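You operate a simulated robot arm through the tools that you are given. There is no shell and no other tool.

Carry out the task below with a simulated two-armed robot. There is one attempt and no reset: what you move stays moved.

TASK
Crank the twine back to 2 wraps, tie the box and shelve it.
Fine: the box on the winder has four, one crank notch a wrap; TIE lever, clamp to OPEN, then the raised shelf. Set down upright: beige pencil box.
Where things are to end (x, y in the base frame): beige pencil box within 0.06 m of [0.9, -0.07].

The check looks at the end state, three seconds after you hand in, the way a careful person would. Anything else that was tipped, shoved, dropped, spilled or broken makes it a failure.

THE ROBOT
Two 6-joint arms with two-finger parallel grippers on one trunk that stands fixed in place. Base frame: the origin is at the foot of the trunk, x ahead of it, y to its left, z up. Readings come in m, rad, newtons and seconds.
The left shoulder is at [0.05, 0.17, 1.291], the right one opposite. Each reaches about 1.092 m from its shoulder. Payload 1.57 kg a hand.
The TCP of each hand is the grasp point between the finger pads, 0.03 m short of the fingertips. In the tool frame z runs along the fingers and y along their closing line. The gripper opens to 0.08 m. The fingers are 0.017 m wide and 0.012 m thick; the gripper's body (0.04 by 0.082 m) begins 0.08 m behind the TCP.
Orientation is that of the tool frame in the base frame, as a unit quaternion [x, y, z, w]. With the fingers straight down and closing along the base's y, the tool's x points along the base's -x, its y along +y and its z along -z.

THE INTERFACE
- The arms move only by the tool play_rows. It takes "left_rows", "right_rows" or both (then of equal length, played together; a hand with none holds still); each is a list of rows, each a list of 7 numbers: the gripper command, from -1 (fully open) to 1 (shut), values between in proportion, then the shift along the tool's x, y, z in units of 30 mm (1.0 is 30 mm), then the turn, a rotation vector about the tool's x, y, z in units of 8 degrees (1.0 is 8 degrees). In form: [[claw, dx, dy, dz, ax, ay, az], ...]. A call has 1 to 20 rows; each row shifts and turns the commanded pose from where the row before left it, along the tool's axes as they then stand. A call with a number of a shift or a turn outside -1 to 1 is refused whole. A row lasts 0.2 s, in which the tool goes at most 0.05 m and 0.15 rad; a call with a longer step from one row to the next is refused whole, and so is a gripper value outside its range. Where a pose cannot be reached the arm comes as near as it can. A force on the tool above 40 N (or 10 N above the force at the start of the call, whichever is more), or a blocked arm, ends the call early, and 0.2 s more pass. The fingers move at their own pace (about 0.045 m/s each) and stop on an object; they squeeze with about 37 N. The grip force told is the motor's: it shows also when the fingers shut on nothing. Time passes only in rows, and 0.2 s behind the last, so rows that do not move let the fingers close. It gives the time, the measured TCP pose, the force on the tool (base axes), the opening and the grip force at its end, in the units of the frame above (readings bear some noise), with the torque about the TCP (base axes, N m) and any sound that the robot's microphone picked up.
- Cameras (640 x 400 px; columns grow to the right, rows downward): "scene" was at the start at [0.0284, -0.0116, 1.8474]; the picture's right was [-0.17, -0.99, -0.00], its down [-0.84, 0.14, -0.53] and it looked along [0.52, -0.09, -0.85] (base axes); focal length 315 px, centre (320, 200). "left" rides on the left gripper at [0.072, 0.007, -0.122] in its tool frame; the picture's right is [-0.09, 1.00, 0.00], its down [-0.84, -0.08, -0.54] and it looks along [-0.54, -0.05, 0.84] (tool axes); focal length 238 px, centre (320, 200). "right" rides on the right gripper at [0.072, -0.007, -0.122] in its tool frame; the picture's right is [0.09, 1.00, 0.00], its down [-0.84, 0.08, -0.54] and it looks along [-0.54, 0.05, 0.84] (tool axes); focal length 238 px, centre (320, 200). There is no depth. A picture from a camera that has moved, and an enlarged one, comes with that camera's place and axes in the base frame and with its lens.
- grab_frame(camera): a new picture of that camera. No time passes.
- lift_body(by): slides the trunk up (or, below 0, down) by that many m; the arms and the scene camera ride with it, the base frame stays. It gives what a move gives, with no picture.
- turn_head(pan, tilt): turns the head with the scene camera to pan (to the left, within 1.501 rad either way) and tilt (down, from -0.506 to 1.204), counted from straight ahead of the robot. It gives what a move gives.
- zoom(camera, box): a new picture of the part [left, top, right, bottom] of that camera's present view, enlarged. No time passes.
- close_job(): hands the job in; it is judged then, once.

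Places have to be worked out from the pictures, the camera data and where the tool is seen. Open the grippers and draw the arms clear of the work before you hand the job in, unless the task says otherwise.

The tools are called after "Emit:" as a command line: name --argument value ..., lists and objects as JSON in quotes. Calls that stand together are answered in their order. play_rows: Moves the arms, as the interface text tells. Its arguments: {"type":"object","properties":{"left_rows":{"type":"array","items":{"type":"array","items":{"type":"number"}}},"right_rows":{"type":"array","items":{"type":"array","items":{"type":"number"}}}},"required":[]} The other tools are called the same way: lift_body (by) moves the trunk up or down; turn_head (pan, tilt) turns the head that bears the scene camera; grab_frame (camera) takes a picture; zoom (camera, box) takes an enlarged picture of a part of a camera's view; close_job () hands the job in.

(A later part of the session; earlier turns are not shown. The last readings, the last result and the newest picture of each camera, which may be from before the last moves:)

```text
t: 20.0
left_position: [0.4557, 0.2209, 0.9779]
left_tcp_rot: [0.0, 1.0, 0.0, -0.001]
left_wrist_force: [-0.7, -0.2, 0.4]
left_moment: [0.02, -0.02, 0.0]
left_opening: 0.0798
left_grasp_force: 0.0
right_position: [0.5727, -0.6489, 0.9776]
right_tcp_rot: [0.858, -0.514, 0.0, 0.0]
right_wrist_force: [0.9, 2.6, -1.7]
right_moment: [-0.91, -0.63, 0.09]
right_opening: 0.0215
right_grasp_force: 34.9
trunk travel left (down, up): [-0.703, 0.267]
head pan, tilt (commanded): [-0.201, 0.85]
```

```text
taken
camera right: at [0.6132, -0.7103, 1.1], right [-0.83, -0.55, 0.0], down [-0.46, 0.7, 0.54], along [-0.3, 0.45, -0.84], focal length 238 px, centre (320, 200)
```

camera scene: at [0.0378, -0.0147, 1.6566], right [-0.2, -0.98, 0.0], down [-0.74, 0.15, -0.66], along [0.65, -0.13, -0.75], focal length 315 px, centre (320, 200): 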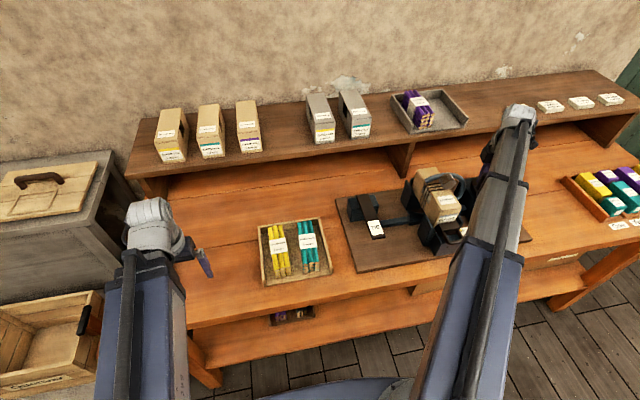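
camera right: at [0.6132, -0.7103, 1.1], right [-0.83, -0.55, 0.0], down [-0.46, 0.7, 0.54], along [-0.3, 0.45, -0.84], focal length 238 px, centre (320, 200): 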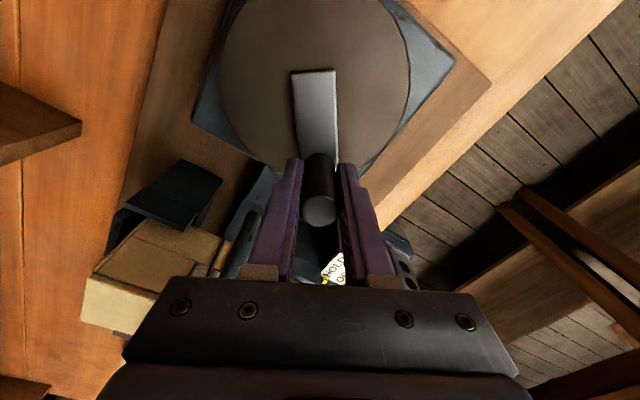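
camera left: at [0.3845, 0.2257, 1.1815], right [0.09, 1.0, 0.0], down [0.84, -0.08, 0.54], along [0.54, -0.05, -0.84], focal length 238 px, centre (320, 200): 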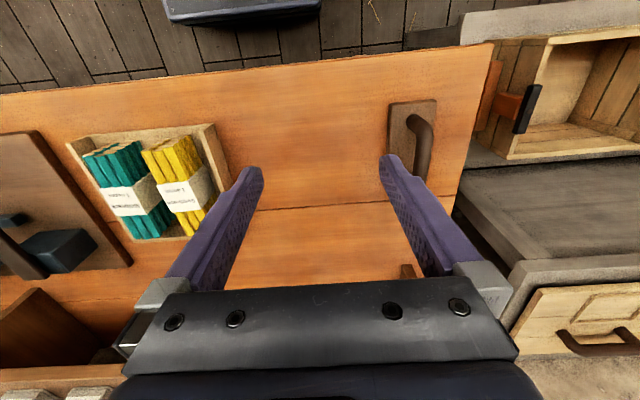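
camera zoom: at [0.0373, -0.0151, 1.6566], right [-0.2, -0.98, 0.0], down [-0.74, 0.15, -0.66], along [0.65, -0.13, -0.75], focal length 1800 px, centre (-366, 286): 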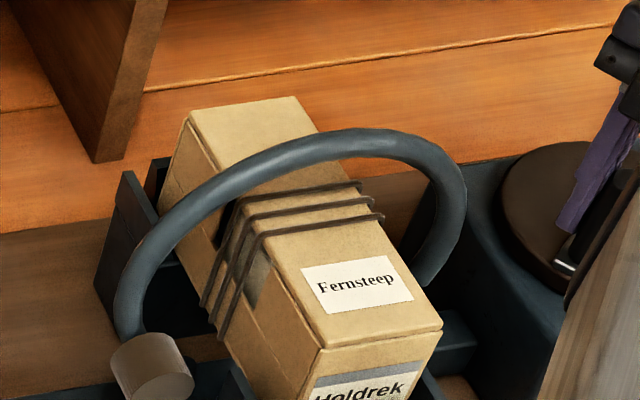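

Still three at +70°; forces are fine. I continue to +80° and then +90°.

Emit:
play_rows --right_rows '[[1, 0.036, 0.126, 0, 0, 0, -0.625], [1, 0.036, 0.126, 0, 0, 0, -0.625], [1, 0, 0, 0, 0, 0, 0]]'

Emit:
zoom --camera "scene" --box '[405, 150, 475, 220]'

Emit:
play_rows --right_rows '[[1, 0.036, 0.126, 0, 0, 0, -0.625], [1, 0.036, 0.126, 0, 0, 0, -0.625], [1, 0, 0, 0, 0, 0, 0]]'

Emit:
zoom --camera "scene" --box '[405, 150, 475, 220]'

```text
t: 20.8
left_position: [0.4568, 0.2214, 0.9765]
left_tcp_rot: [0.0, 1.0, 0.001, 0.0]
left_wrist_force: [-0.1, -0.9, 0.3]
left_moment: [0.0, 0.05, 0.01]
left_opening: 0.08
left_grasp_force: 0.1
right_position: [0.5665, -0.6556, 0.9776]
right_tcp_rot: [0.899, -0.437, -0.001, 0.0]
right_wrist_force: [-6.6, 13.8, -12.7]
right_moment: [-0.2, -0.21, 0.22]
right_opening: 0.0213
right_grasp_force: 34.7
trunk travel left (down, up): [-0.703, 0.267]
head pan, tilt (commanded): [-0.201, 0.85]
```

```text
5.71 times, centred on (440, 185) of scene
camera zoom: at [0.0374, -0.0148, 1.6565], right [-0.2, -0.98, 0.0], down [-0.74, 0.15, -0.66], along [0.65, -0.13, -0.75], focal length 1800 px, centre (-366, 286)
```

zoom: 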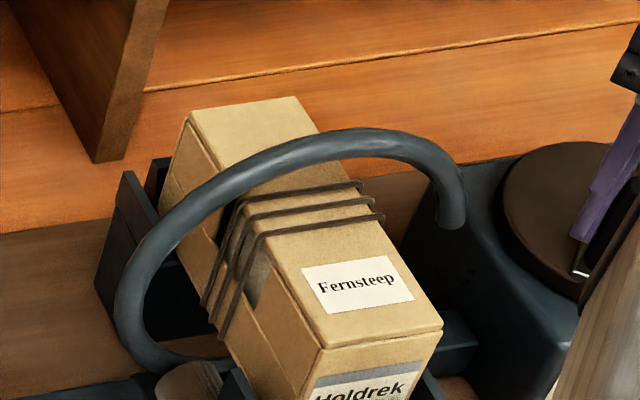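

```text
t: 21.6
left_position: [0.4556, 0.2206, 0.979]
left_tcp_rot: [0.001, 1.0, 0.0, -0.001]
left_wrist_force: [0.1, -0.4, 1.4]
left_moment: [0.01, -0.02, 0.02]
left_opening: 0.0802
left_grasp_force: 0.0
right_position: [0.5734, -0.6518, 0.9776]
right_tcp_rot: [0.906, -0.423, 0.0, 0.001]
right_wrist_force: [-9.3, 0.9, -3.9]
right_moment: [0.64, -0.93, -0.21]
right_opening: 0.0214
right_grasp_force: 34.7
right hand out of reach, approached as far as the arm can: row 1, 2
trunk travel left (down, up): [-0.703, 0.267]
head pan, tilt (commanded): [-0.201, 0.85]
```

```text
5.71 times, centred on (440, 185) of scene
camera zoom: at [0.0365, -0.016, 1.6568], right [-0.2, -0.98, 0.0], down [-0.74, 0.15, -0.66], along [0.65, -0.13, -0.75], focal length 1800 px, centre (-366, 286)
```

zoom: 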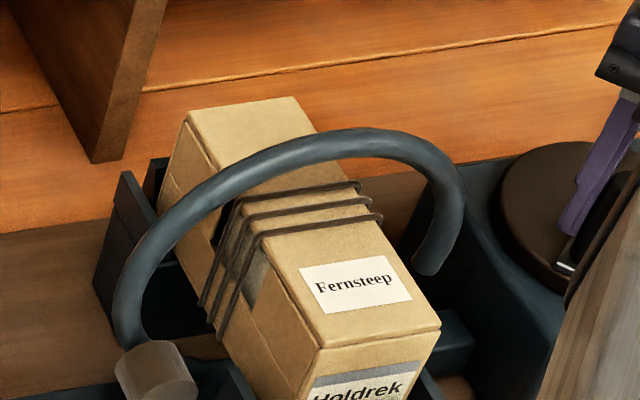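

The wrist ran out of yaw (about 130°) and the crank slipped back slightly to about +67°; still three wraps. I open the fingers, keep them around the knob, and check its position before re-gripping with a different yaw.

Emit:
play_rows --right_rows '[[-0.25, 0, 0, 0, 0, 0, 0], [-0.25, 0, 0, 0, 0, 0, 0], [-0.25, 0, 0, 0, 0, 0, 0]]'

Emit:
grab_frame --camera "right"

Emit:
grab_frame --camera "scene"

```text
t: 22.4
left_position: [0.4552, 0.2207, 0.9771]
left_tcp_rot: [-0.001, 1.0, 0.0, 0.0]
left_wrist_force: [0.0, 0.3, 0.2]
left_moment: [-0.02, -0.02, 0.01]
left_opening: 0.0802
left_grasp_force: 0.0
right_position: [0.5732, -0.6522, 0.9778]
right_tcp_rot: [0.906, -0.423, -0.001, 0.002]
right_wrist_force: [-0.2, 0.0, 0.1]
right_moment: [0.04, -0.01, 0.03]
right_opening: 0.0503
right_grasp_force: 0.1
trunk travel left (down, up): [-0.703, 0.267]
head pan, tilt (commanded): [-0.201, 0.85]
```

```text
taken
camera right: at [0.6254, -0.702, 1.1001], right [-0.7, -0.71, 0.0], down [-0.6, 0.59, 0.54], along [-0.39, 0.38, -0.84], focal length 238 px, centre (320, 200)
```

right: 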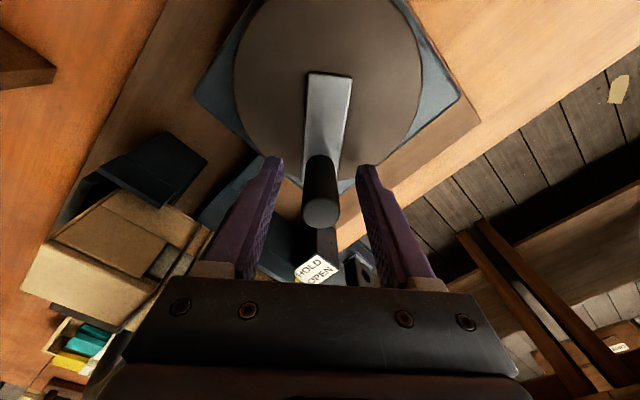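

```text
taken
camera scene: at [0.0373, -0.0156, 1.6567], right [-0.2, -0.98, 0.0], down [-0.74, 0.15, -0.66], along [0.65, -0.13, -0.75], focal length 315 px, centre (320, 200)
```

scene: 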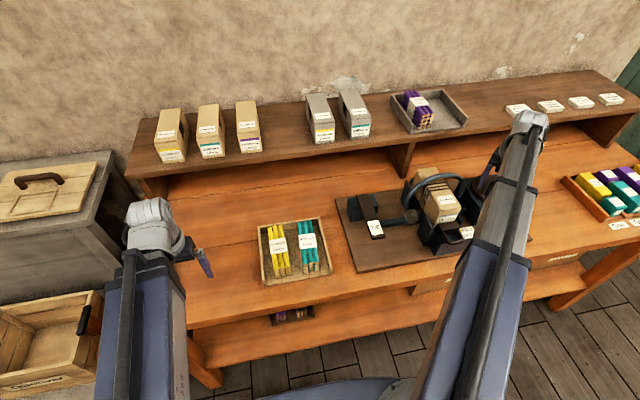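

Knob is centred between the fingers at about (0.573, -0.651). I turn the hand back clockwise one step first to see that the commanded position hasn't drifted.

Emit:
play_rows --right_rows '[[-0.25, 0, 0, 0, 0, 0, 1], [-0.25, 0, 0, 0, 0, 0, 1]]'

```text
t: 23.0
left_position: [0.4557, 0.221, 0.9775]
left_tcp_rot: [0.0, 1.0, 0.0, 0.0]
left_wrist_force: [0.8, -0.2, -0.5]
left_moment: [0.0, 0.04, -0.01]
left_opening: 0.08
left_grasp_force: 0.0
right_position: [0.5723, -0.6507, 0.9774]
right_tcp_rot: [0.838, -0.546, 0.0, 0.002]
right_wrist_force: [0.0, 0.3, -0.4]
right_moment: [-0.01, 0.0, -0.02]
right_opening: 0.0502
right_grasp_force: 0.1
trunk travel left (down, up): [-0.703, 0.267]
head pan, tilt (commanded): [-0.201, 0.85]
```

Position holds at the knob. I turn back another 112° so the hand is near its neutral yaw.

Emit:
play_rows --right_rows '[[-0.25, 0, 0, 0, 0, 0, 1], [-0.25, 0, 0, 0, 0, 0, 1], [-0.25, 0, 0, 0, 0, 0, 1], [-0.25, 0, 0, 0, 0, 0, 1], [-0.25, 0, 0, 0, 0, 0, 1], [-0.25, 0, 0, 0, 0, 0, 1], [-0.25, 0, 0, 0, 0, 0, 1], [-0.25, 0, 0, 0, 0, 0, 1], [-0.25, 0, 0, 0, 0, 0, 1], [-0.25, 0, 0, 0, 0, 0, 1], [-0.25, 0, 0, 0, 0, 0, 1], [-0.25, 0, 0, 0, 0, 0, 1], [-0.25, 0, 0, 0, 0, 0, 1], [-0.25, 0, 0, 0, 0, 0, 1]]'

Emit:
grab_frame --camera "right"

Emit:
zoom --camera "scene" --box '[390, 145, 510, 255]'

```text
t: 26.0
left_position: [0.4559, 0.2203, 0.977]
left_tcp_rot: [0.0, 1.0, 0.0, 0.0]
left_wrist_force: [0.6, -0.4, 0.2]
left_moment: [-0.01, -0.02, -0.01]
left_opening: 0.0798
left_grasp_force: 0.2
right_position: [0.5723, -0.6505, 0.9777]
right_tcp_rot: [-0.016, 1.0, -0.001, -0.001]
right_wrist_force: [-0.7, 0.1, -0.2]
right_moment: [0.0, 0.0, -0.02]
right_opening: 0.0502
right_grasp_force: 0.0
trunk travel left (down, up): [-0.703, 0.267]
head pan, tilt (commanded): [-0.201, 0.85]
```

```text
taken
camera right: at [0.502, -0.66, 1.1002], right [-0.12, 0.99, 0.0], down [0.84, 0.1, 0.54], along [0.54, 0.06, -0.84], focal length 238 px, centre (320, 200)
```

right: 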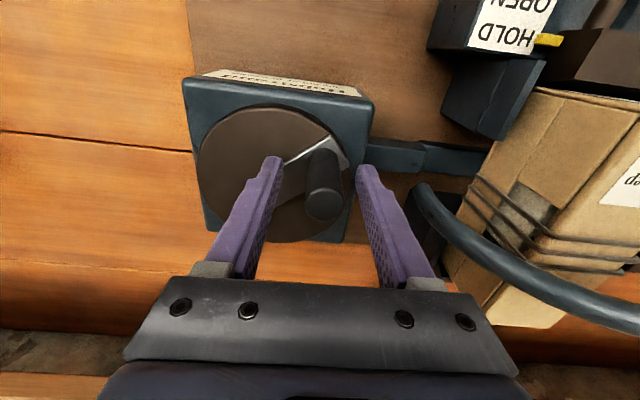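

```text
3.64 times, centred on (450, 200) of scene
camera zoom: at [0.0373, -0.0155, 1.6567], right [-0.2, -0.98, 0.0], down [-0.74, 0.15, -0.66], along [0.65, -0.13, -0.75], focal length 1145 px, centre (-153, 200)
```

zoom: 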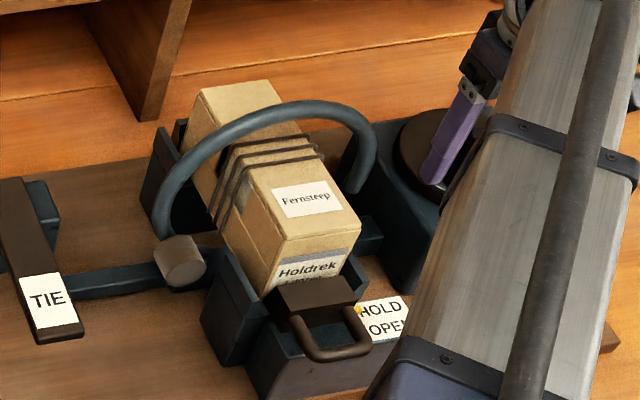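

The hand is now at neutral yaw with the knob between the fingers. I re-grip and continue counter-clockwise, checking the wraps every 10°.

Emit:
play_rows --right_rows '[[1, 0, 0, 0, 0, 0, 0], [1, 0, 0, 0, 0, 0, 0], [1, 0.099, -0.082, 0, 0, 0, -0.625], [1, 0.099, -0.082, 0, 0, 0, -0.625], [1, 0.099, -0.082, 0, 0, 0, -0.625], [1, 0, 0, 0, 0, 0, 0]]'

Emit:
zoom --camera "scene" --box '[390, 145, 510, 255]'

Emit:
play_rows --right_rows '[[1, 0.099, -0.082, 0, 0, 0, -0.625], [1, 0.099, -0.082, 0, 0, 0, -0.625], [1, 0, 0, 0, 0, 0, 0]]'

Emit:
zoom --camera "scene" --box '[390, 145, 510, 255]'

```text
t: 27.4
left_position: [0.4545, 0.2208, 0.9779]
left_tcp_rot: [0.0, 1.0, 0.0, 0.001]
left_wrist_force: [0.3, -0.4, -1.1]
left_moment: [0.0, 0.01, 0.0]
left_opening: 0.0797
left_grasp_force: 0.1
right_position: [0.5647, -0.6585, 0.9781]
right_tcp_rot: [-0.149, 0.989, 0.0, -0.002]
right_wrist_force: [-11.1, 13.0, -12.3]
right_moment: [0.23, -0.13, 0.2]
right_opening: 0.0215
right_grasp_force: 34.1
trunk travel left (down, up): [-0.703, 0.267]
head pan, tilt (commanded): [-0.201, 0.85]
```

```text
3.64 times, centred on (450, 200) of scene
camera zoom: at [0.0369, -0.015, 1.6566], right [-0.2, -0.98, 0.0], down [-0.74, 0.15, -0.66], along [0.65, -0.13, -0.75], focal length 1145 px, centre (-153, 200)
```

zoom: 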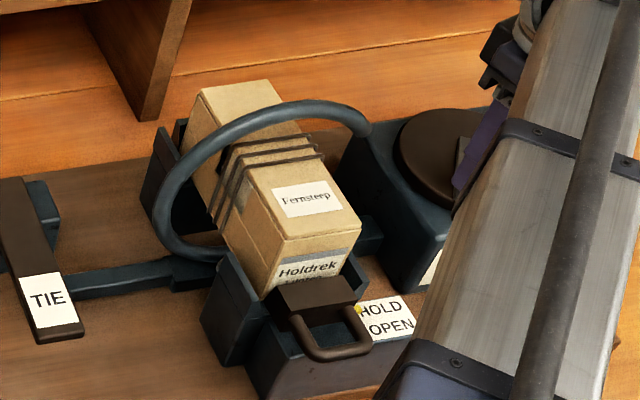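

```text
t: 28.2
left_position: [0.4537, 0.2208, 0.9788]
left_tcp_rot: [0.0, 1.0, 0.0, 0.0]
left_wrist_force: [-0.4, 0.2, 0.0]
left_moment: [-0.04, -0.02, -0.01]
left_opening: 0.08
left_grasp_force: 0.0
right_position: [0.5594, -0.6668, 0.978]
right_tcp_rot: [-0.232, 0.973, -0.001, -0.002]
right_wrist_force: [-15.4, 9.3, -9.9]
right_moment: [-0.16, 0.46, 0.05]
right_opening: 0.0217
right_grasp_force: 34.8
trunk travel left (down, up): [-0.703, 0.267]
head pan, tilt (commanded): [-0.201, 0.85]
```

```text
3.64 times, centred on (450, 200) of scene
camera zoom: at [0.0363, -0.0156, 1.6567], right [-0.2, -0.98, 0.0], down [-0.74, 0.15, -0.66], along [0.65, -0.13, -0.75], focal length 1145 px, centre (-153, 200)
```

zoom: 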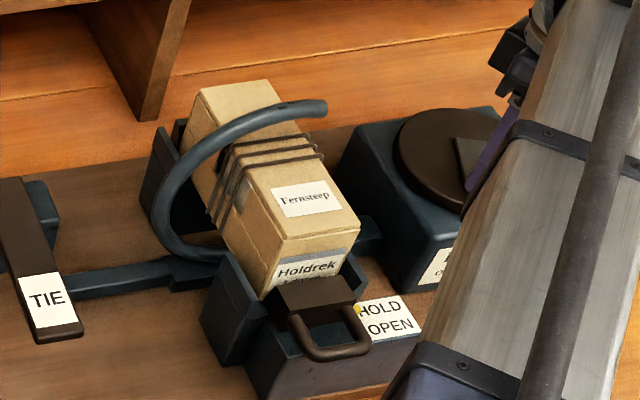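

About +95° now, still three wraps, with force asking for a slightly larger radius. I adjust outward a millimetre and continue.

Emit:
play_rows --right_rows '[[1, 0.109, -0.067, 0, 0, 0, -0.625], [1, 0.109, -0.067, 0, 0, 0, -0.625], [1, 0, 0, 0, 0, 0, 0]]'

Emit:
zoom --camera "scene" --box '[390, 145, 510, 255]'

Emit:
play_rows --right_rows '[[1, 0.109, -0.067, 0, 0, 0, -0.625], [1, 0.099, -0.082, 0, 0, 0, -0.625], [1, 0, 0, 0, 0, 0, 0]]'

Emit:
zoom --camera "scene" --box '[390, 145, 510, 255]'

```text
t: 29.0
left_position: [0.4548, 0.2201, 0.979]
left_tcp_rot: [0.001, 1.0, 0.0, -0.001]
left_wrist_force: [-0.4, 0.1, -0.2]
left_moment: [0.03, -0.01, -0.01]
left_opening: 0.08
left_grasp_force: 0.0
right_position: [0.5571, -0.6747, 0.9778]
right_tcp_rot: [-0.317, 0.948, -0.001, -0.001]
right_wrist_force: [-8.5, -0.3, 0.2]
right_moment: [0.08, 1.3, -0.04]
right_opening: 0.0213
right_grasp_force: 34.6
trunk travel left (down, up): [-0.703, 0.267]
head pan, tilt (commanded): [-0.201, 0.85]
```

```text
3.64 times, centred on (450, 200) of scene
camera zoom: at [0.0366, -0.0157, 1.6568], right [-0.2, -0.98, 0.0], down [-0.74, 0.15, -0.66], along [0.65, -0.13, -0.75], focal length 1145 px, centre (-153, 200)
```

zoom: 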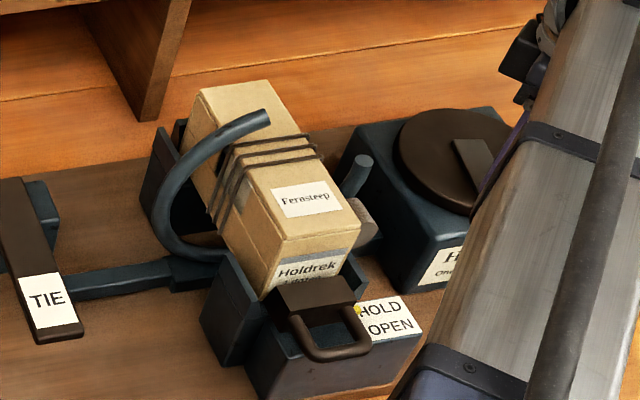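

```text
t: 29.8
left_position: [0.456, 0.2202, 0.978]
left_tcp_rot: [0.0, 1.0, 0.0, -0.001]
left_wrist_force: [0.0, 0.2, -0.1]
left_moment: [0.01, -0.01, 0.03]
left_opening: 0.08
left_grasp_force: 0.0
right_position: [0.5568, -0.6809, 0.9785]
right_tcp_rot: [-0.399, 0.917, -0.002, 0.0]
right_wrist_force: [1.7, -8.1, 11.7]
right_moment: [0.3, 0.71, -0.34]
right_opening: 0.0217
right_grasp_force: 34.0
trunk travel left (down, up): [-0.703, 0.267]
head pan, tilt (commanded): [-0.201, 0.85]
```

```text
3.64 times, centred on (450, 200) of scene
camera zoom: at [0.0368, -0.0156, 1.6569], right [-0.2, -0.98, 0.0], down [-0.74, 0.15, -0.66], along [0.65, -0.13, -0.75], focal length 1145 px, centre (-153, 200)
```

zoom: 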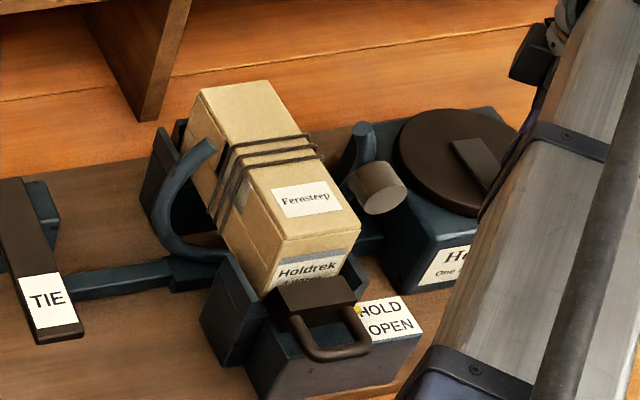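

We're at about +115°, the flyer nearly back at its start orientation with three wraps: a notch is 120° of crank. I finish this notch to 180° and ease the fingers open to let it settle.

Emit:
play_rows --right_rows '[[1, 0.105, -0.092, 0, 0, 0, -0.675], [1, 0, 0, 0, 0, 0, 0], [-0.25, 0, 0, 0, 0, 0, 0], [-0.25, 0, 0, 0, 0, 0, 0], [-0.25, 0, 0, 0, 0, 0, 0]]'

Emit:
zoom --camera "scene" --box '[390, 145, 510, 255]'

Emit:
grab_frame --camera "right"

```text
t: 31.0
left_position: [0.4562, 0.2213, 0.978]
left_tcp_rot: [0.0, 1.0, 0.0, 0.0]
left_wrist_force: [-0.3, -0.9, -0.2]
left_moment: [-0.01, -0.01, -0.01]
left_opening: 0.0801
left_grasp_force: 0.0
right_position: [0.5567, -0.6849, 0.9781]
right_tcp_rot: [-0.442, 0.897, -0.001, -0.002]
right_wrist_force: [0.0, -0.1, 0.3]
right_moment: [0.0, 0.02, 0.0]
right_opening: 0.0502
right_grasp_force: 0.1
trunk travel left (down, up): [-0.703, 0.267]
head pan, tilt (commanded): [-0.201, 0.85]
```

```text
3.64 times, centred on (450, 200) of scene
camera zoom: at [0.0372, -0.0155, 1.6567], right [-0.2, -0.98, 0.0], down [-0.74, 0.15, -0.66], along [0.65, -0.13, -0.75], focal length 1145 px, centre (-153, 200)
```

zoom: 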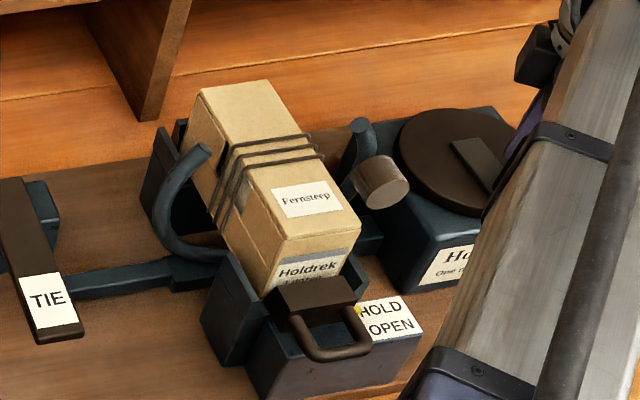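

```text
taken
camera right: at [0.5174, -0.7452, 1.1003], right [-0.84, 0.54, 0.0], down [0.45, 0.71, 0.54], along [0.29, 0.46, -0.84], focal length 238 px, centre (320, 200)
```

right: 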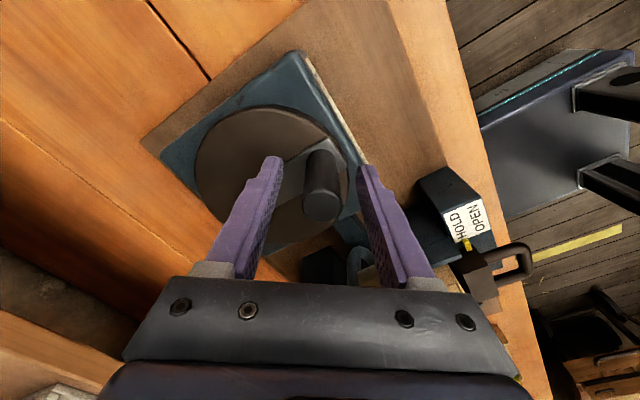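

Three wraps, the crank sitting at 180° and staying there. I turn the open hand back about 56° around the knob for the second notch.

Emit:
play_rows --right_rows '[[-0.25, 0, 0, 0, 0, 0, 1], [-0.25, 0, 0, 0, 0, 0, 1], [-0.25, 0, 0, 0, 0, 0, 1], [-0.25, 0, 0, 0, 0, 0, 1], [-0.25, 0, 0, 0, 0, 0, 1], [-0.25, 0, 0, 0, 0, 0, 1], [-0.25, 0, 0, 0, 0, 0, 1]]'

Emit:
grab_frame --camera "right"

```text
t: 32.6
left_position: [0.4551, 0.2215, 0.9784]
left_tcp_rot: [0.0, 1.0, 0.0, -0.001]
left_wrist_force: [-1.0, 0.5, 0.4]
left_moment: [0.0, -0.02, 0.0]
left_opening: 0.0798
left_grasp_force: 0.0
right_position: [0.5557, -0.684, 0.9784]
right_tcp_rot: [0.034, 0.999, -0.002, -0.001]
right_wrist_force: [0.0, -0.1, 0.1]
right_moment: [0.03, -0.01, -0.02]
right_opening: 0.0497
right_grasp_force: 0.0
trunk travel left (down, up): [-0.703, 0.267]
head pan, tilt (commanded): [-0.201, 0.85]
```

```text
taken
camera right: at [0.4839, -0.6863, 1.1002], right [-0.03, 1.0, 0.0], down [0.84, 0.02, 0.54], along [0.54, 0.01, -0.84], focal length 238 px, centre (320, 200)
```

right: 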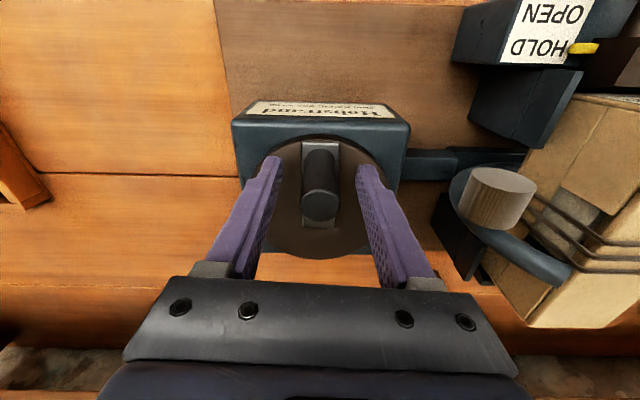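

The crank plate points squarely at me (180°). I grip again and start the second notch, 20° first, checking forces.

Emit:
play_rows --right_rows '[[1, 0, 0, 0, 0, 0, 0], [1, 0, 0, 0, 0, 0, 0], [1, -0.0147, -0.129, 0, 0, 0, -0.625], [1, -0.0147, -0.129, 0, 0, 0, -0.625], [1, -0.0147, -0.129, 0, 0, 0, -0.625], [1, -0.0147, -0.129, 0, 0, 0, -0.625], [1, 0, 0, 0, 0, 0, 0]]'

Emit:
zoom --camera "scene" --box '[390, 145, 510, 255]'

```text
t: 34.2
left_position: [0.4556, 0.2205, 0.9775]
left_tcp_rot: [0.001, 1.0, 0.001, 0.0]
left_wrist_force: [0.4, 0.5, 0.7]
left_moment: [-0.02, 0.0, -0.03]
left_opening: 0.08
left_grasp_force: 0.1
right_position: [0.5593, -0.7001, 0.9787]
right_tcp_rot: [-0.143, 0.99, -0.002, -0.002]
right_wrist_force: [-2.3, 3.0, -3.9]
right_moment: [0.42, -0.5, 0.17]
right_opening: 0.0217
right_grasp_force: 34.3
trunk travel left (down, up): [-0.703, 0.267]
head pan, tilt (commanded): [-0.201, 0.85]
```

```text
3.64 times, centred on (450, 200) of scene
camera zoom: at [0.0373, -0.0154, 1.6567], right [-0.2, -0.98, 0.0], down [-0.74, 0.15, -0.66], along [0.65, -0.13, -0.75], focal length 1145 px, centre (-153, 200)
```

zoom: 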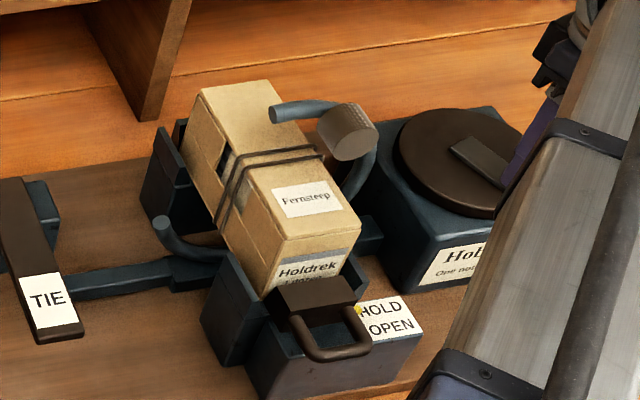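

Two wraps show already, but the crank is mid-notch; one notch is 120°, so I continue to the full second notch (300°) where the count is exactly two.

Emit:
play_rows --right_rows '[[1, -0.0147, -0.129, 0, 0, 0, -0.625], [1, -0.0147, -0.129, 0, 0, 0, -0.625], [1, -0.0147, -0.129, 0, 0, 0, -0.625], [1, -0.0147, -0.129, 0, 0, 0, -0.625], [1, 0, 0, 0, 0, 0, 0]]'

Emit:
zoom --camera "scene" --box '[390, 145, 510, 255]'

Emit:
grab_frame --camera "right"

```text
t: 35.4
left_position: [0.4553, 0.2204, 0.9776]
left_tcp_rot: [-0.001, 1.0, 0.0, 0.0]
left_wrist_force: [-1.3, -1.0, 0.2]
left_moment: [0.02, -0.01, -0.01]
left_opening: 0.0798
left_grasp_force: 0.1
right_position: [0.566, -0.714, 0.9778]
right_tcp_rot: [-0.313, 0.95, -0.001, -0.002]
right_wrist_force: [0.6, 0.7, -1.4]
right_moment: [0.2, -0.01, 0.06]
right_opening: 0.0216
right_grasp_force: 34.6
trunk travel left (down, up): [-0.703, 0.267]
head pan, tilt (commanded): [-0.201, 0.85]
```

```text
3.64 times, centred on (450, 200) of scene
camera zoom: at [0.0376, -0.0154, 1.6567], right [-0.2, -0.98, 0.0], down [-0.74, 0.15, -0.66], along [0.65, -0.13, -0.75], focal length 1145 px, centre (-153, 200)
```

zoom: 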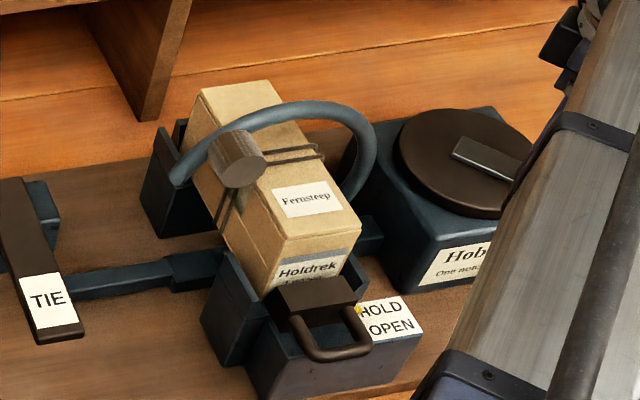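

```text
taken
camera right: at [0.5126, -0.7613, 1.1003], right [-0.66, 0.75, 0.0], down [0.63, 0.56, 0.54], along [0.4, 0.36, -0.84], focal length 238 px, centre (320, 200)
```

right: 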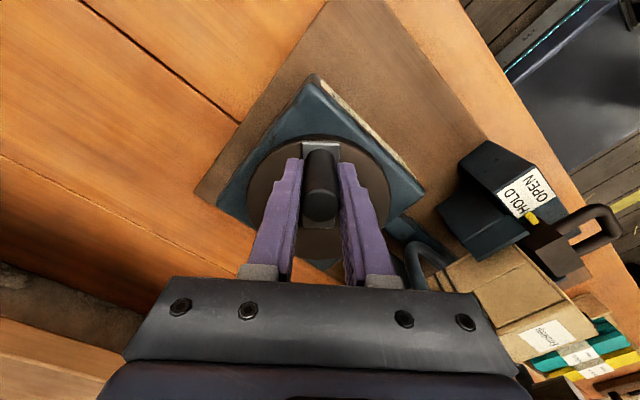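

Forces are near zero, so the arc fits well now. At about +160°; I continue another 30°.

Emit:
play_rows --right_rows '[[1, -0.0147, -0.129, 0, 0, 0, -0.625], [1, -0.0147, -0.129, 0, 0, 0, -0.625], [1, -0.0147, -0.129, 0, 0, 0, -0.625], [1, -0.0147, -0.129, 0, 0, 0, -0.625], [1, -0.0147, -0.129, 0, 0, 0, -0.625], [1, -0.0147, -0.129, 0, 0, 0, -0.625], [1, 0, 0, 0, 0, 0, 0]]'

Emit:
zoom --camera "scene" --box '[390, 145, 510, 255]'

```text
t: 37.0
left_position: [0.4549, 0.221, 0.9789]
left_tcp_rot: [0.0, 1.0, 0.0, 0.0]
left_wrist_force: [0.2, 0.7, 0.3]
left_moment: [0.02, 0.04, 0.0]
left_opening: 0.0799
left_grasp_force: 0.1
right_position: [0.5851, -0.7266, 0.9778]
right_tcp_rot: [-0.548, 0.837, -0.001, -0.001]
right_wrist_force: [-2.1, 3.8, -4.2]
right_moment: [-0.22, -0.12, 0.15]
right_opening: 0.0216
right_grasp_force: 34.7
trunk travel left (down, up): [-0.703, 0.267]
head pan, tilt (commanded): [-0.201, 0.85]
```

```text
3.64 times, centred on (450, 200) of scene
camera zoom: at [0.0374, -0.0154, 1.6567], right [-0.2, -0.98, 0.0], down [-0.74, 0.15, -0.66], along [0.65, -0.13, -0.75], focal length 1145 px, centre (-153, 200)
```

zoom: 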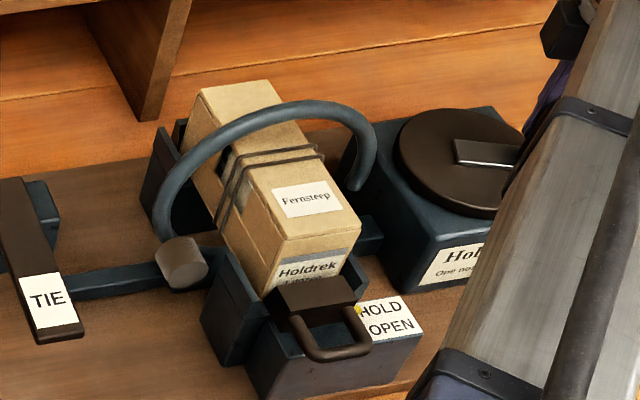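

Now at 250°, two wraps, low forces. I do 30° more, then the last 20° carefully.

Emit:
play_rows --right_rows '[[1, -0.0147, -0.129, 0, 0, 0, -0.625], [1, -0.0147, -0.129, 0, 0, 0, -0.625], [1, -0.0147, -0.129, 0, 0, 0, -0.625], [1, -0.0147, -0.129, 0, 0, 0, -0.625], [1, -0.0147, -0.129, 0, 0, 0, -0.625], [1, -0.0147, -0.129, 0, 0, 0, -0.625], [1, 0, 0, 0, 0, 0, 0]]'

Emit:
zoom --camera "scene" --box '[390, 145, 510, 255]'

Emit:
grab_frame --camera "right"

```text
t: 38.6
left_position: [0.4551, 0.2218, 0.9775]
left_tcp_rot: [-0.001, 1.0, 0.0, 0.0]
left_wrist_force: [-0.2, 0.0, 0.0]
left_moment: [-0.01, 0.0, 0.0]
left_opening: 0.0801
left_grasp_force: 0.1
right_position: [0.6087, -0.7294, 0.9776]
right_tcp_rot: [0.746, -0.666, 0.0, 0.003]
right_wrist_force: [0.3, 6.5, -4.4]
right_moment: [-0.37, -0.81, -0.04]
right_opening: 0.0215
right_grasp_force: 34.9
trunk travel left (down, up): [-0.703, 0.267]
head pan, tilt (commanded): [-0.201, 0.85]
```

```text
3.64 times, centred on (450, 200) of scene
camera zoom: at [0.0377, -0.0152, 1.6567], right [-0.2, -0.98, 0.0], down [-0.74, 0.15, -0.66], along [0.65, -0.13, -0.75], focal length 1145 px, centre (-153, 200)
```

zoom: 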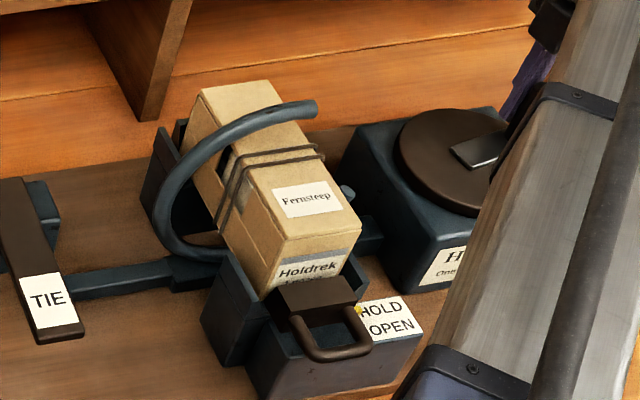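

```text
taken
camera right: at [0.6238, -0.7993, 1.1002], right [-0.98, -0.2, 0.0], down [-0.17, 0.82, 0.54], along [-0.11, 0.53, -0.84], focal length 238 px, centre (320, 200)
```

right: 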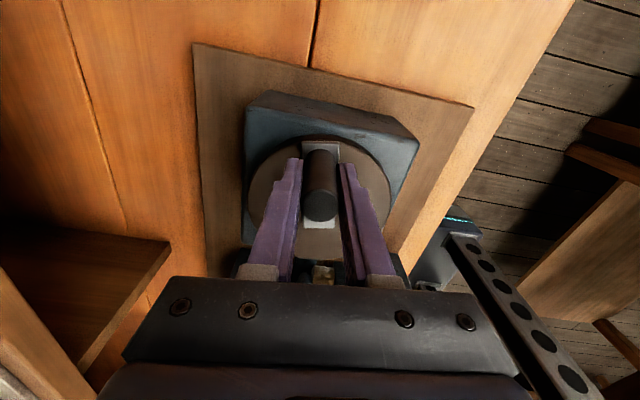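

At about 281°. Four more rows bring it to 300°, where the flyer should again match its starting orientation; then I release and compare.

Emit:
play_rows --right_rows '[[1, -0.0147, -0.127, 0, 0, 0, -0.615], [1, -0.0147, -0.127, 0, 0, 0, -0.615], [1, -0.0147, -0.127, 0, 0, 0, -0.615], [1, -0.0147, -0.127, 0, 0, 0, -0.615], [1, 0, 0, 0, 0, 0, 0]]'

Emit:
zoom --camera "scene" --box '[390, 145, 510, 255]'

Emit:
grab_frame --camera "right"

```text
t: 39.8
left_position: [0.4555, 0.2206, 0.9793]
left_tcp_rot: [-0.001, 1.0, -0.001, -0.001]
left_wrist_force: [-0.7, 0.1, 0.8]
left_moment: [0.01, -0.03, -0.02]
left_opening: 0.08
left_grasp_force: 0.1
right_position: [0.6225, -0.7237, 0.9775]
right_tcp_rot: [0.848, -0.529, 0.0, 0.002]
right_wrist_force: [0.6, 9.1, -4.9]
right_moment: [-0.3, -1.2, -0.21]
right_opening: 0.0217
right_grasp_force: 34.7
trunk travel left (down, up): [-0.703, 0.267]
head pan, tilt (commanded): [-0.201, 0.85]
```

```text
3.64 times, centred on (450, 200) of scene
camera zoom: at [0.0378, -0.015, 1.6567], right [-0.2, -0.98, 0.0], down [-0.74, 0.15, -0.66], along [0.65, -0.13, -0.75], focal length 1145 px, centre (-153, 200)
```

zoom: 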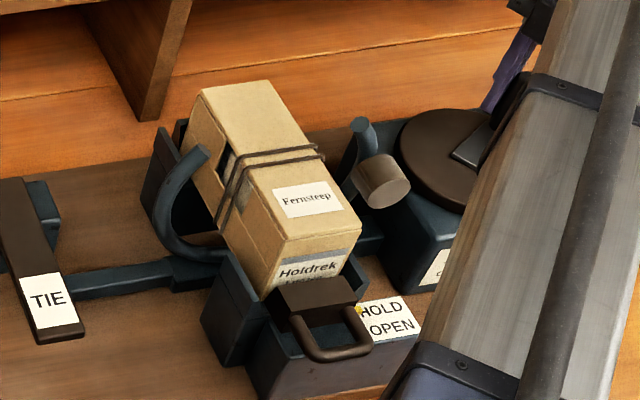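

```text
taken
camera right: at [0.6611, -0.7848, 1.1001], right [-0.85, -0.52, 0.0], down [-0.44, 0.72, 0.54], along [-0.28, 0.46, -0.84], focal length 238 px, centre (320, 200)
```

right: 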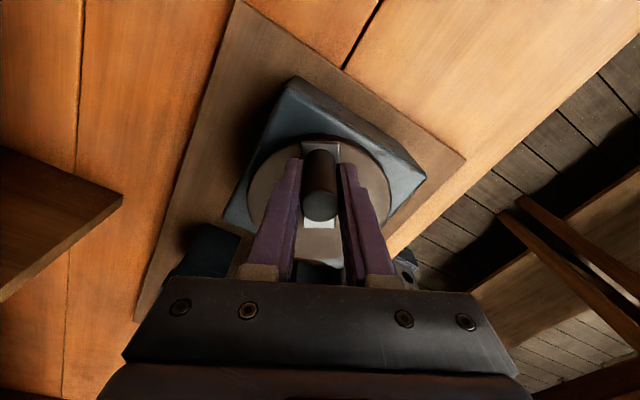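

Flyer matches its notch orientation, two wraps, knob at exactly 300°. I release the knob and check it stays, then raise clear.

Emit:
play_rows --right_rows '[[-0.25, 0, 0, 0, 0, 0, 0], [-0.25, 0, 0, 0, 0, 0, 0], [-0.25, 0, 0, 0, 0, 0, 0]]'

Emit:
zoom --camera "scene" --box '[390, 145, 510, 255]'

Emit:
grab_frame --camera "right"

```text
t: 40.6
left_position: [0.4566, 0.2201, 0.9778]
left_tcp_rot: [0.0, 1.0, 0.0, -0.001]
left_wrist_force: [-0.5, -0.2, -0.6]
left_moment: [0.0, 0.01, 0.0]
left_opening: 0.0799
left_grasp_force: 0.0
right_position: [0.6215, -0.7251, 0.9788]
right_tcp_rot: [0.848, -0.53, 0.0, 0.003]
right_wrist_force: [0.0, 0.9, -0.2]
right_moment: [0.01, -0.03, 0.0]
right_opening: 0.0497
right_grasp_force: 0.0
trunk travel left (down, up): [-0.703, 0.267]
head pan, tilt (commanded): [-0.201, 0.85]
```

```text
3.64 times, centred on (450, 200) of scene
camera zoom: at [0.0374, -0.0155, 1.6567], right [-0.2, -0.98, 0.0], down [-0.74, 0.15, -0.66], along [0.65, -0.13, -0.75], focal length 1145 px, centre (-153, 200)
```

zoom: 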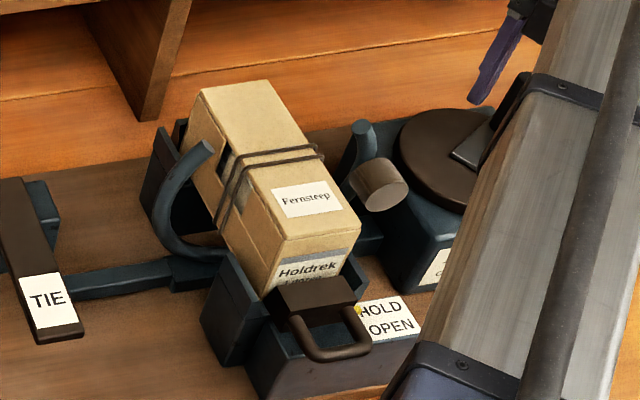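

```text
taken
camera right: at [0.6604, -0.7858, 1.1001], right [-0.85, -0.52, 0.0], down [-0.43, 0.72, 0.54], along [-0.28, 0.46, -0.84], focal length 238 px, centre (320, 200)
```

right: 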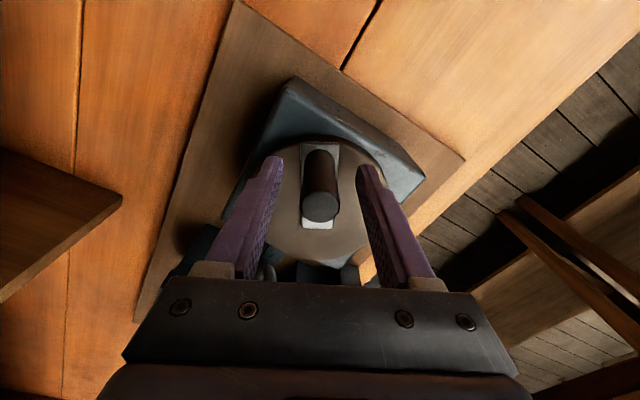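

The crank holds at the two-wrap notch. I raise the trunk 0.2 m so both hands clear everything.

Emit:
lift_body --by 0.2

Emit:
play_rows --right_rows '[[-1, 0, 0, 0, 0, 0, 1], [-1, 0, 0, 0, 0, 0, 1], [-1, 0, 0, 0, 0, 0, 1], [-1, 0, 0, 0, 0, 0, 1], [-1, 0, 0, 0, 0, 0, 1], [-1, 0, 0, 0, 0, 0, 1], [-1, 0, 0, 0, 0, 0, 1], [-1, 0, 0, 0, 0, 0, 1], [-1, 0, 0, 0, 0, 0, 1], [-1, 0, 0, 0, 0, 0, 1], [-1, 0, 0, 0, 0, 0, 1], [-1, 0, 0, 0, 0, 0, 1], [-1, 0, 0, 0, 0, 0, 1], [-1, 0, 0, 0, 0, 0, 1], [-1, 0, 0, 0, 0, 0, 0.5]]'

Emit:
grab_frame --camera "right"

Emit:
grab_frame --camera "scene"

```text
t: 42.8
left_position: [0.4568, 0.2207, 1.177]
left_tcp_rot: [0.0, 1.0, 0.0, 0.0]
left_wrist_force: [0.7, 0.5, -0.1]
left_moment: [0.02, 0.04, -0.05]
left_opening: 0.08
left_grasp_force: 0.1
right_position: [0.6227, -0.7239, 1.1777]
right_tcp_rot: [0.848, -0.53, 0.0, 0.002]
right_wrist_force: [0.0, -0.6, 0.1]
right_moment: [-0.01, 0.02, 0.02]
right_opening: 0.0501
right_grasp_force: 0.1
trunk travel left (down, up): [-0.903, 0.067]
head pan, tilt (commanded): [-0.201, 0.85]
```

```text
t: 46.0
left_position: [0.4553, 0.2196, 1.178]
left_tcp_rot: [-0.001, 1.0, 0.001, 0.0]
left_wrist_force: [-0.5, 0.2, 0.0]
left_moment: [-0.03, -0.02, 0.03]
left_opening: 0.0798
left_grasp_force: 0.1
right_position: [0.6237, -0.7252, 1.1775]
right_tcp_rot: [0.0, 1.0, -0.001, 0.0]
right_wrist_force: [0.3, 0.3, -0.3]
right_moment: [0.02, -0.01, -0.02]
right_opening: 0.0796
right_grasp_force: 0.1
trunk travel left (down, up): [-0.903, 0.067]
head pan, tilt (commanded): [-0.201, 0.85]
```

```text
taken
camera right: at [0.5515, -0.7306, 1.3002], right [-0.09, 1.0, 0.0], down [0.84, 0.08, 0.54], along [0.54, 0.05, -0.84], focal length 238 px, centre (320, 200)
```

right: 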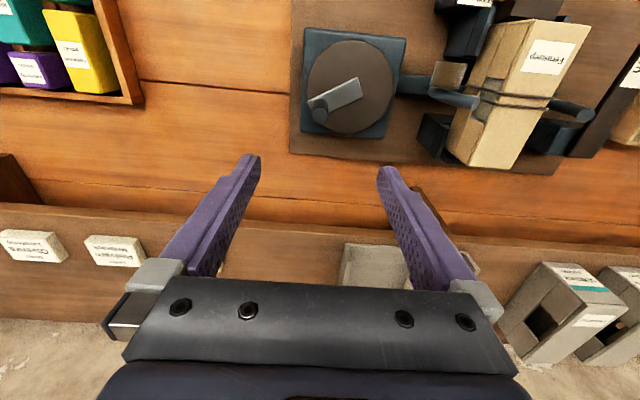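

```text
taken
camera scene: at [0.0374, -0.0156, 1.8567], right [-0.2, -0.98, 0.0], down [-0.74, 0.15, -0.66], along [0.65, -0.13, -0.75], focal length 315 px, centre (320, 200)
```

scene: 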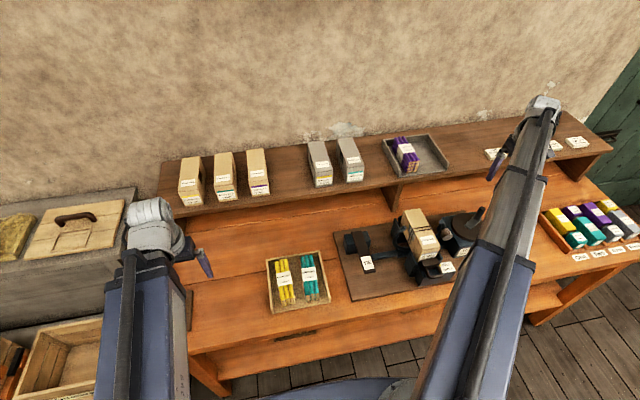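

Crank unchanged at the notch, two wraps on the box. I carry the right hand high over to the TIE lever (label near (0.534, -0.279, 0.923)) for a close look.

Emit:
play_rows --right_rows '[[-1, 0.34, 0.99, 0, 0, 0, 0], [-1, 0.34, 0.99, 0, 0, 0, 0], [-1, 0.34, 0.99, 0, 0, 0, 0], [-1, 0.34, 0.99, 0, 0, 0, 0], [-1, 0.34, 0.99, 0, 0, 0, 0], [-1, 0.34, 0.99, 0, 0, 0, 0], [-1, 0.34, 0.99, 0, 0, 0, 0], [-1, 0.34, 0.99, 0, 0, 0, 0], [-1, 0.34, 0.99, 0, 0, 0, 0], [-1, 0.34, 0.99, 0, 0, 0, 0], [-1, 0.34, 0.99, 0, 0, 0, 0], [-1, 0.34, 0.99, 0, 0, 0, 0], [-1, 0.34, 0.99, 0, 0, 0, 0], [-1, 0.34, 0.99, 0, 0, 0, 0], [-1, 0.34, 0.99, 0, 0, 0, 0]]'

Emit:
grab_frame --camera "right"

Emit:
grab_frame --camera "scene"

```text
t: 49.2
left_position: [0.4546, 0.2212, 1.1785]
left_tcp_rot: [0.001, 1.0, 0.0, 0.0]
left_wrist_force: [-0.3, 0.4, 0.2]
left_moment: [-0.02, 0.04, 0.0]
left_opening: 0.0802
left_grasp_force: 0.0
right_position: [0.4687, -0.278, 1.1773]
right_tcp_rot: [0.001, 1.0, -0.002, -0.001]
right_wrist_force: [0.2, 0.8, -0.2]
right_moment: [-0.02, 0.03, 0.01]
right_opening: 0.0801
right_grasp_force: 0.0
trunk travel left (down, up): [-0.903, 0.067]
head pan, tilt (commanded): [-0.201, 0.85]
```

```text
taken
camera right: at [0.3976, -0.2845, 1.3004], right [-0.09, 1.0, 0.0], down [0.84, 0.08, 0.54], along [0.54, 0.05, -0.84], focal length 238 px, centre (320, 200)
```

right: 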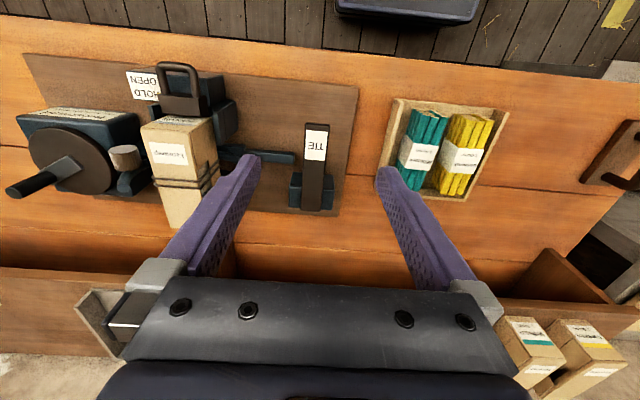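

```text
taken
camera scene: at [0.037, -0.0148, 1.8567], right [-0.2, -0.98, 0.0], down [-0.74, 0.15, -0.66], along [0.65, -0.13, -0.75], focal length 315 px, centre (320, 200)
```

scene: 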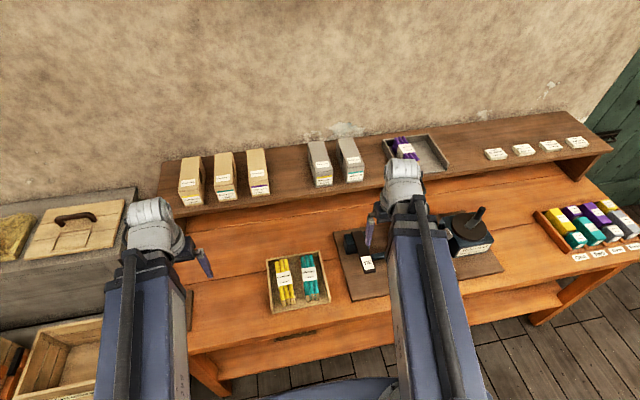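

Emit:
zoom --camera "right" --box '[250, 100, 390, 230]'

Emit:
zoom --camera "scene" --box '[330, 215, 400, 305]'

Emit:
zoom --camera "right" --box '[110, 50, 250, 240]'

```text
3.08 times, centred on (320, 165) of right
camera zoom: at [0.3976, -0.2845, 1.3004], right [-0.09, 1.0, 0.0], down [0.84, 0.08, 0.54], along [0.54, 0.05, -0.84], focal length 733 px, centre (320, 308)
```

zoom: 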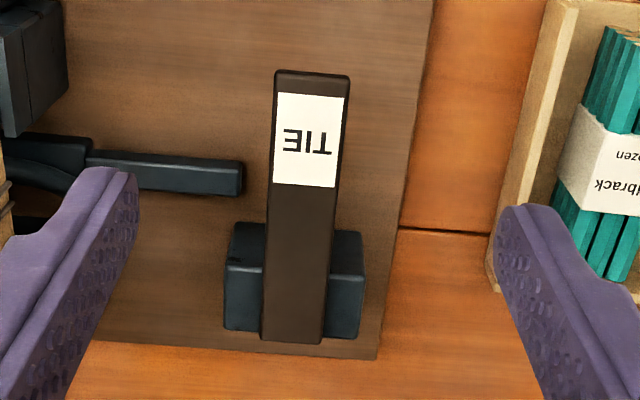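

```text
4.44 times, centred on (365, 260) of scene
camera zoom: at [0.037, -0.0148, 1.8567], right [-0.2, -0.98, 0.0], down [-0.74, 0.15, -0.66], along [0.65, -0.13, -0.75], focal length 1400 px, centre (120, -67)
```

zoom: 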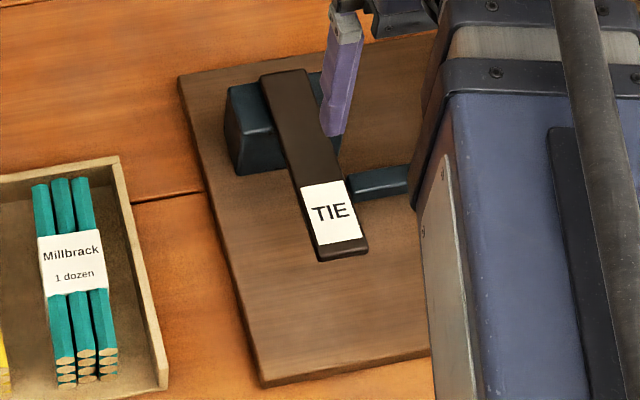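

```text
2.11 times, centred on (180, 145) of right
camera zoom: at [0.3976, -0.2845, 1.3004], right [-0.09, 1.0, 0.0], down [0.84, 0.08, 0.54], along [0.54, 0.05, -0.84], focal length 502 px, centre (615, 316)
```

zoom: 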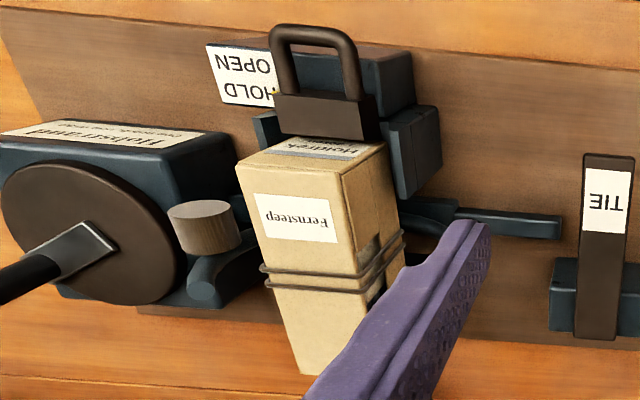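

The TIE lever is a flat bar from x 0.50 to 0.66 at y -0.277, top z about 0.923, pivoted at the rear block, so its labelled front end gets pressed down. I close the right fingers, move over (0.515, -0.277) and test whether the arm can go down here by itself.

Emit:
play_rows --right_rows '[[1, -0.75, 0, 0, 0, 0, 0], [1, -0.75, 0, 0, 0, 0, 0], [1, 0, 0, 0.5, 0, 0, 0], [1, 0, 0, 0.5, 0, 0, 0], [1, 0, 0, 0.5, 0, 0, 0], [1, 0, 0, 0.5, 0, 0, 0]]'

```text
t: 50.6
left_position: [0.457, 0.2205, 1.1782]
left_tcp_rot: [0.0, 1.0, 0.0, 0.0]
left_wrist_force: [-0.2, 0.2, -0.1]
left_moment: [-0.01, 0.03, -0.03]
left_opening: 0.0801
left_grasp_force: 0.1
right_position: [0.5136, -0.2795, 1.1772]
right_tcp_rot: [0.0, 1.0, -0.001, -0.001]
right_wrist_force: [-0.2, 0.8, -0.3]
right_moment: [0.02, -0.03, -0.01]
right_opening: 0.0001
right_grasp_force: 21.5
right hand out of reach, approached as far as the arm can: row 3, 4, 5, 6
trunk travel left (down, up): [-0.903, 0.067]
head pan, tilt (commanded): [-0.201, 0.85]
```

Straight down is limited to about 0.11 m below the shoulder, so I raise both hands relative to the trunk first; then the trunk can go lower and leave downward room for a controlled press.

Emit:
play_rows --left_rows '[[-1, 0, 0, -1, 0, 0, 0], [-1, 0, 0, -1, 0, 0, 0], [-1, 0, 0, -1, 0, 0, 0], [-1, 0, 0, -1, 0, 0, 0], [-1, 0, 0, -1, 0, 0, 0], [-1, 0, 0, 0, 0, 0, 0]]' --right_rows '[[1, 0, 0, -1, 0, 0, 0], [1, 0, 0, -1, 0, 0, 0], [1, 0, 0, -1, 0, 0, 0], [1, 0, 0, -0.5, 0, 0, 0], [1, 0, 0, 0, 0, 0, 0], [1, 0, 0, 0, 0, 0, 0]]'

```text
t: 52.0
left_position: [0.4556, 0.2207, 1.1782]
left_tcp_rot: [-0.001, 1.0, 0.0, 0.0]
left_wrist_force: [0.5, 0.1, 1.0]
left_moment: [-0.03, 0.0, -0.01]
left_opening: 0.0803
left_grasp_force: 0.0
left hand out of reach, approached as far as the arm can: row 1, 2, 3, 4, 5
right_position: [0.5134, -0.2793, 1.1778]
right_tcp_rot: [0.0, 1.0, 0.0, -0.001]
right_wrist_force: [0.0, 0.2, -0.1]
right_moment: [-0.04, 0.0, 0.01]
right_opening: 0.0
right_grasp_force: 21.1
right hand out of reach, approached as far as the arm can: row 1, 2, 3, 4
trunk travel left (down, up): [-0.903, 0.067]
head pan, tilt (commanded): [-0.201, 0.85]
```

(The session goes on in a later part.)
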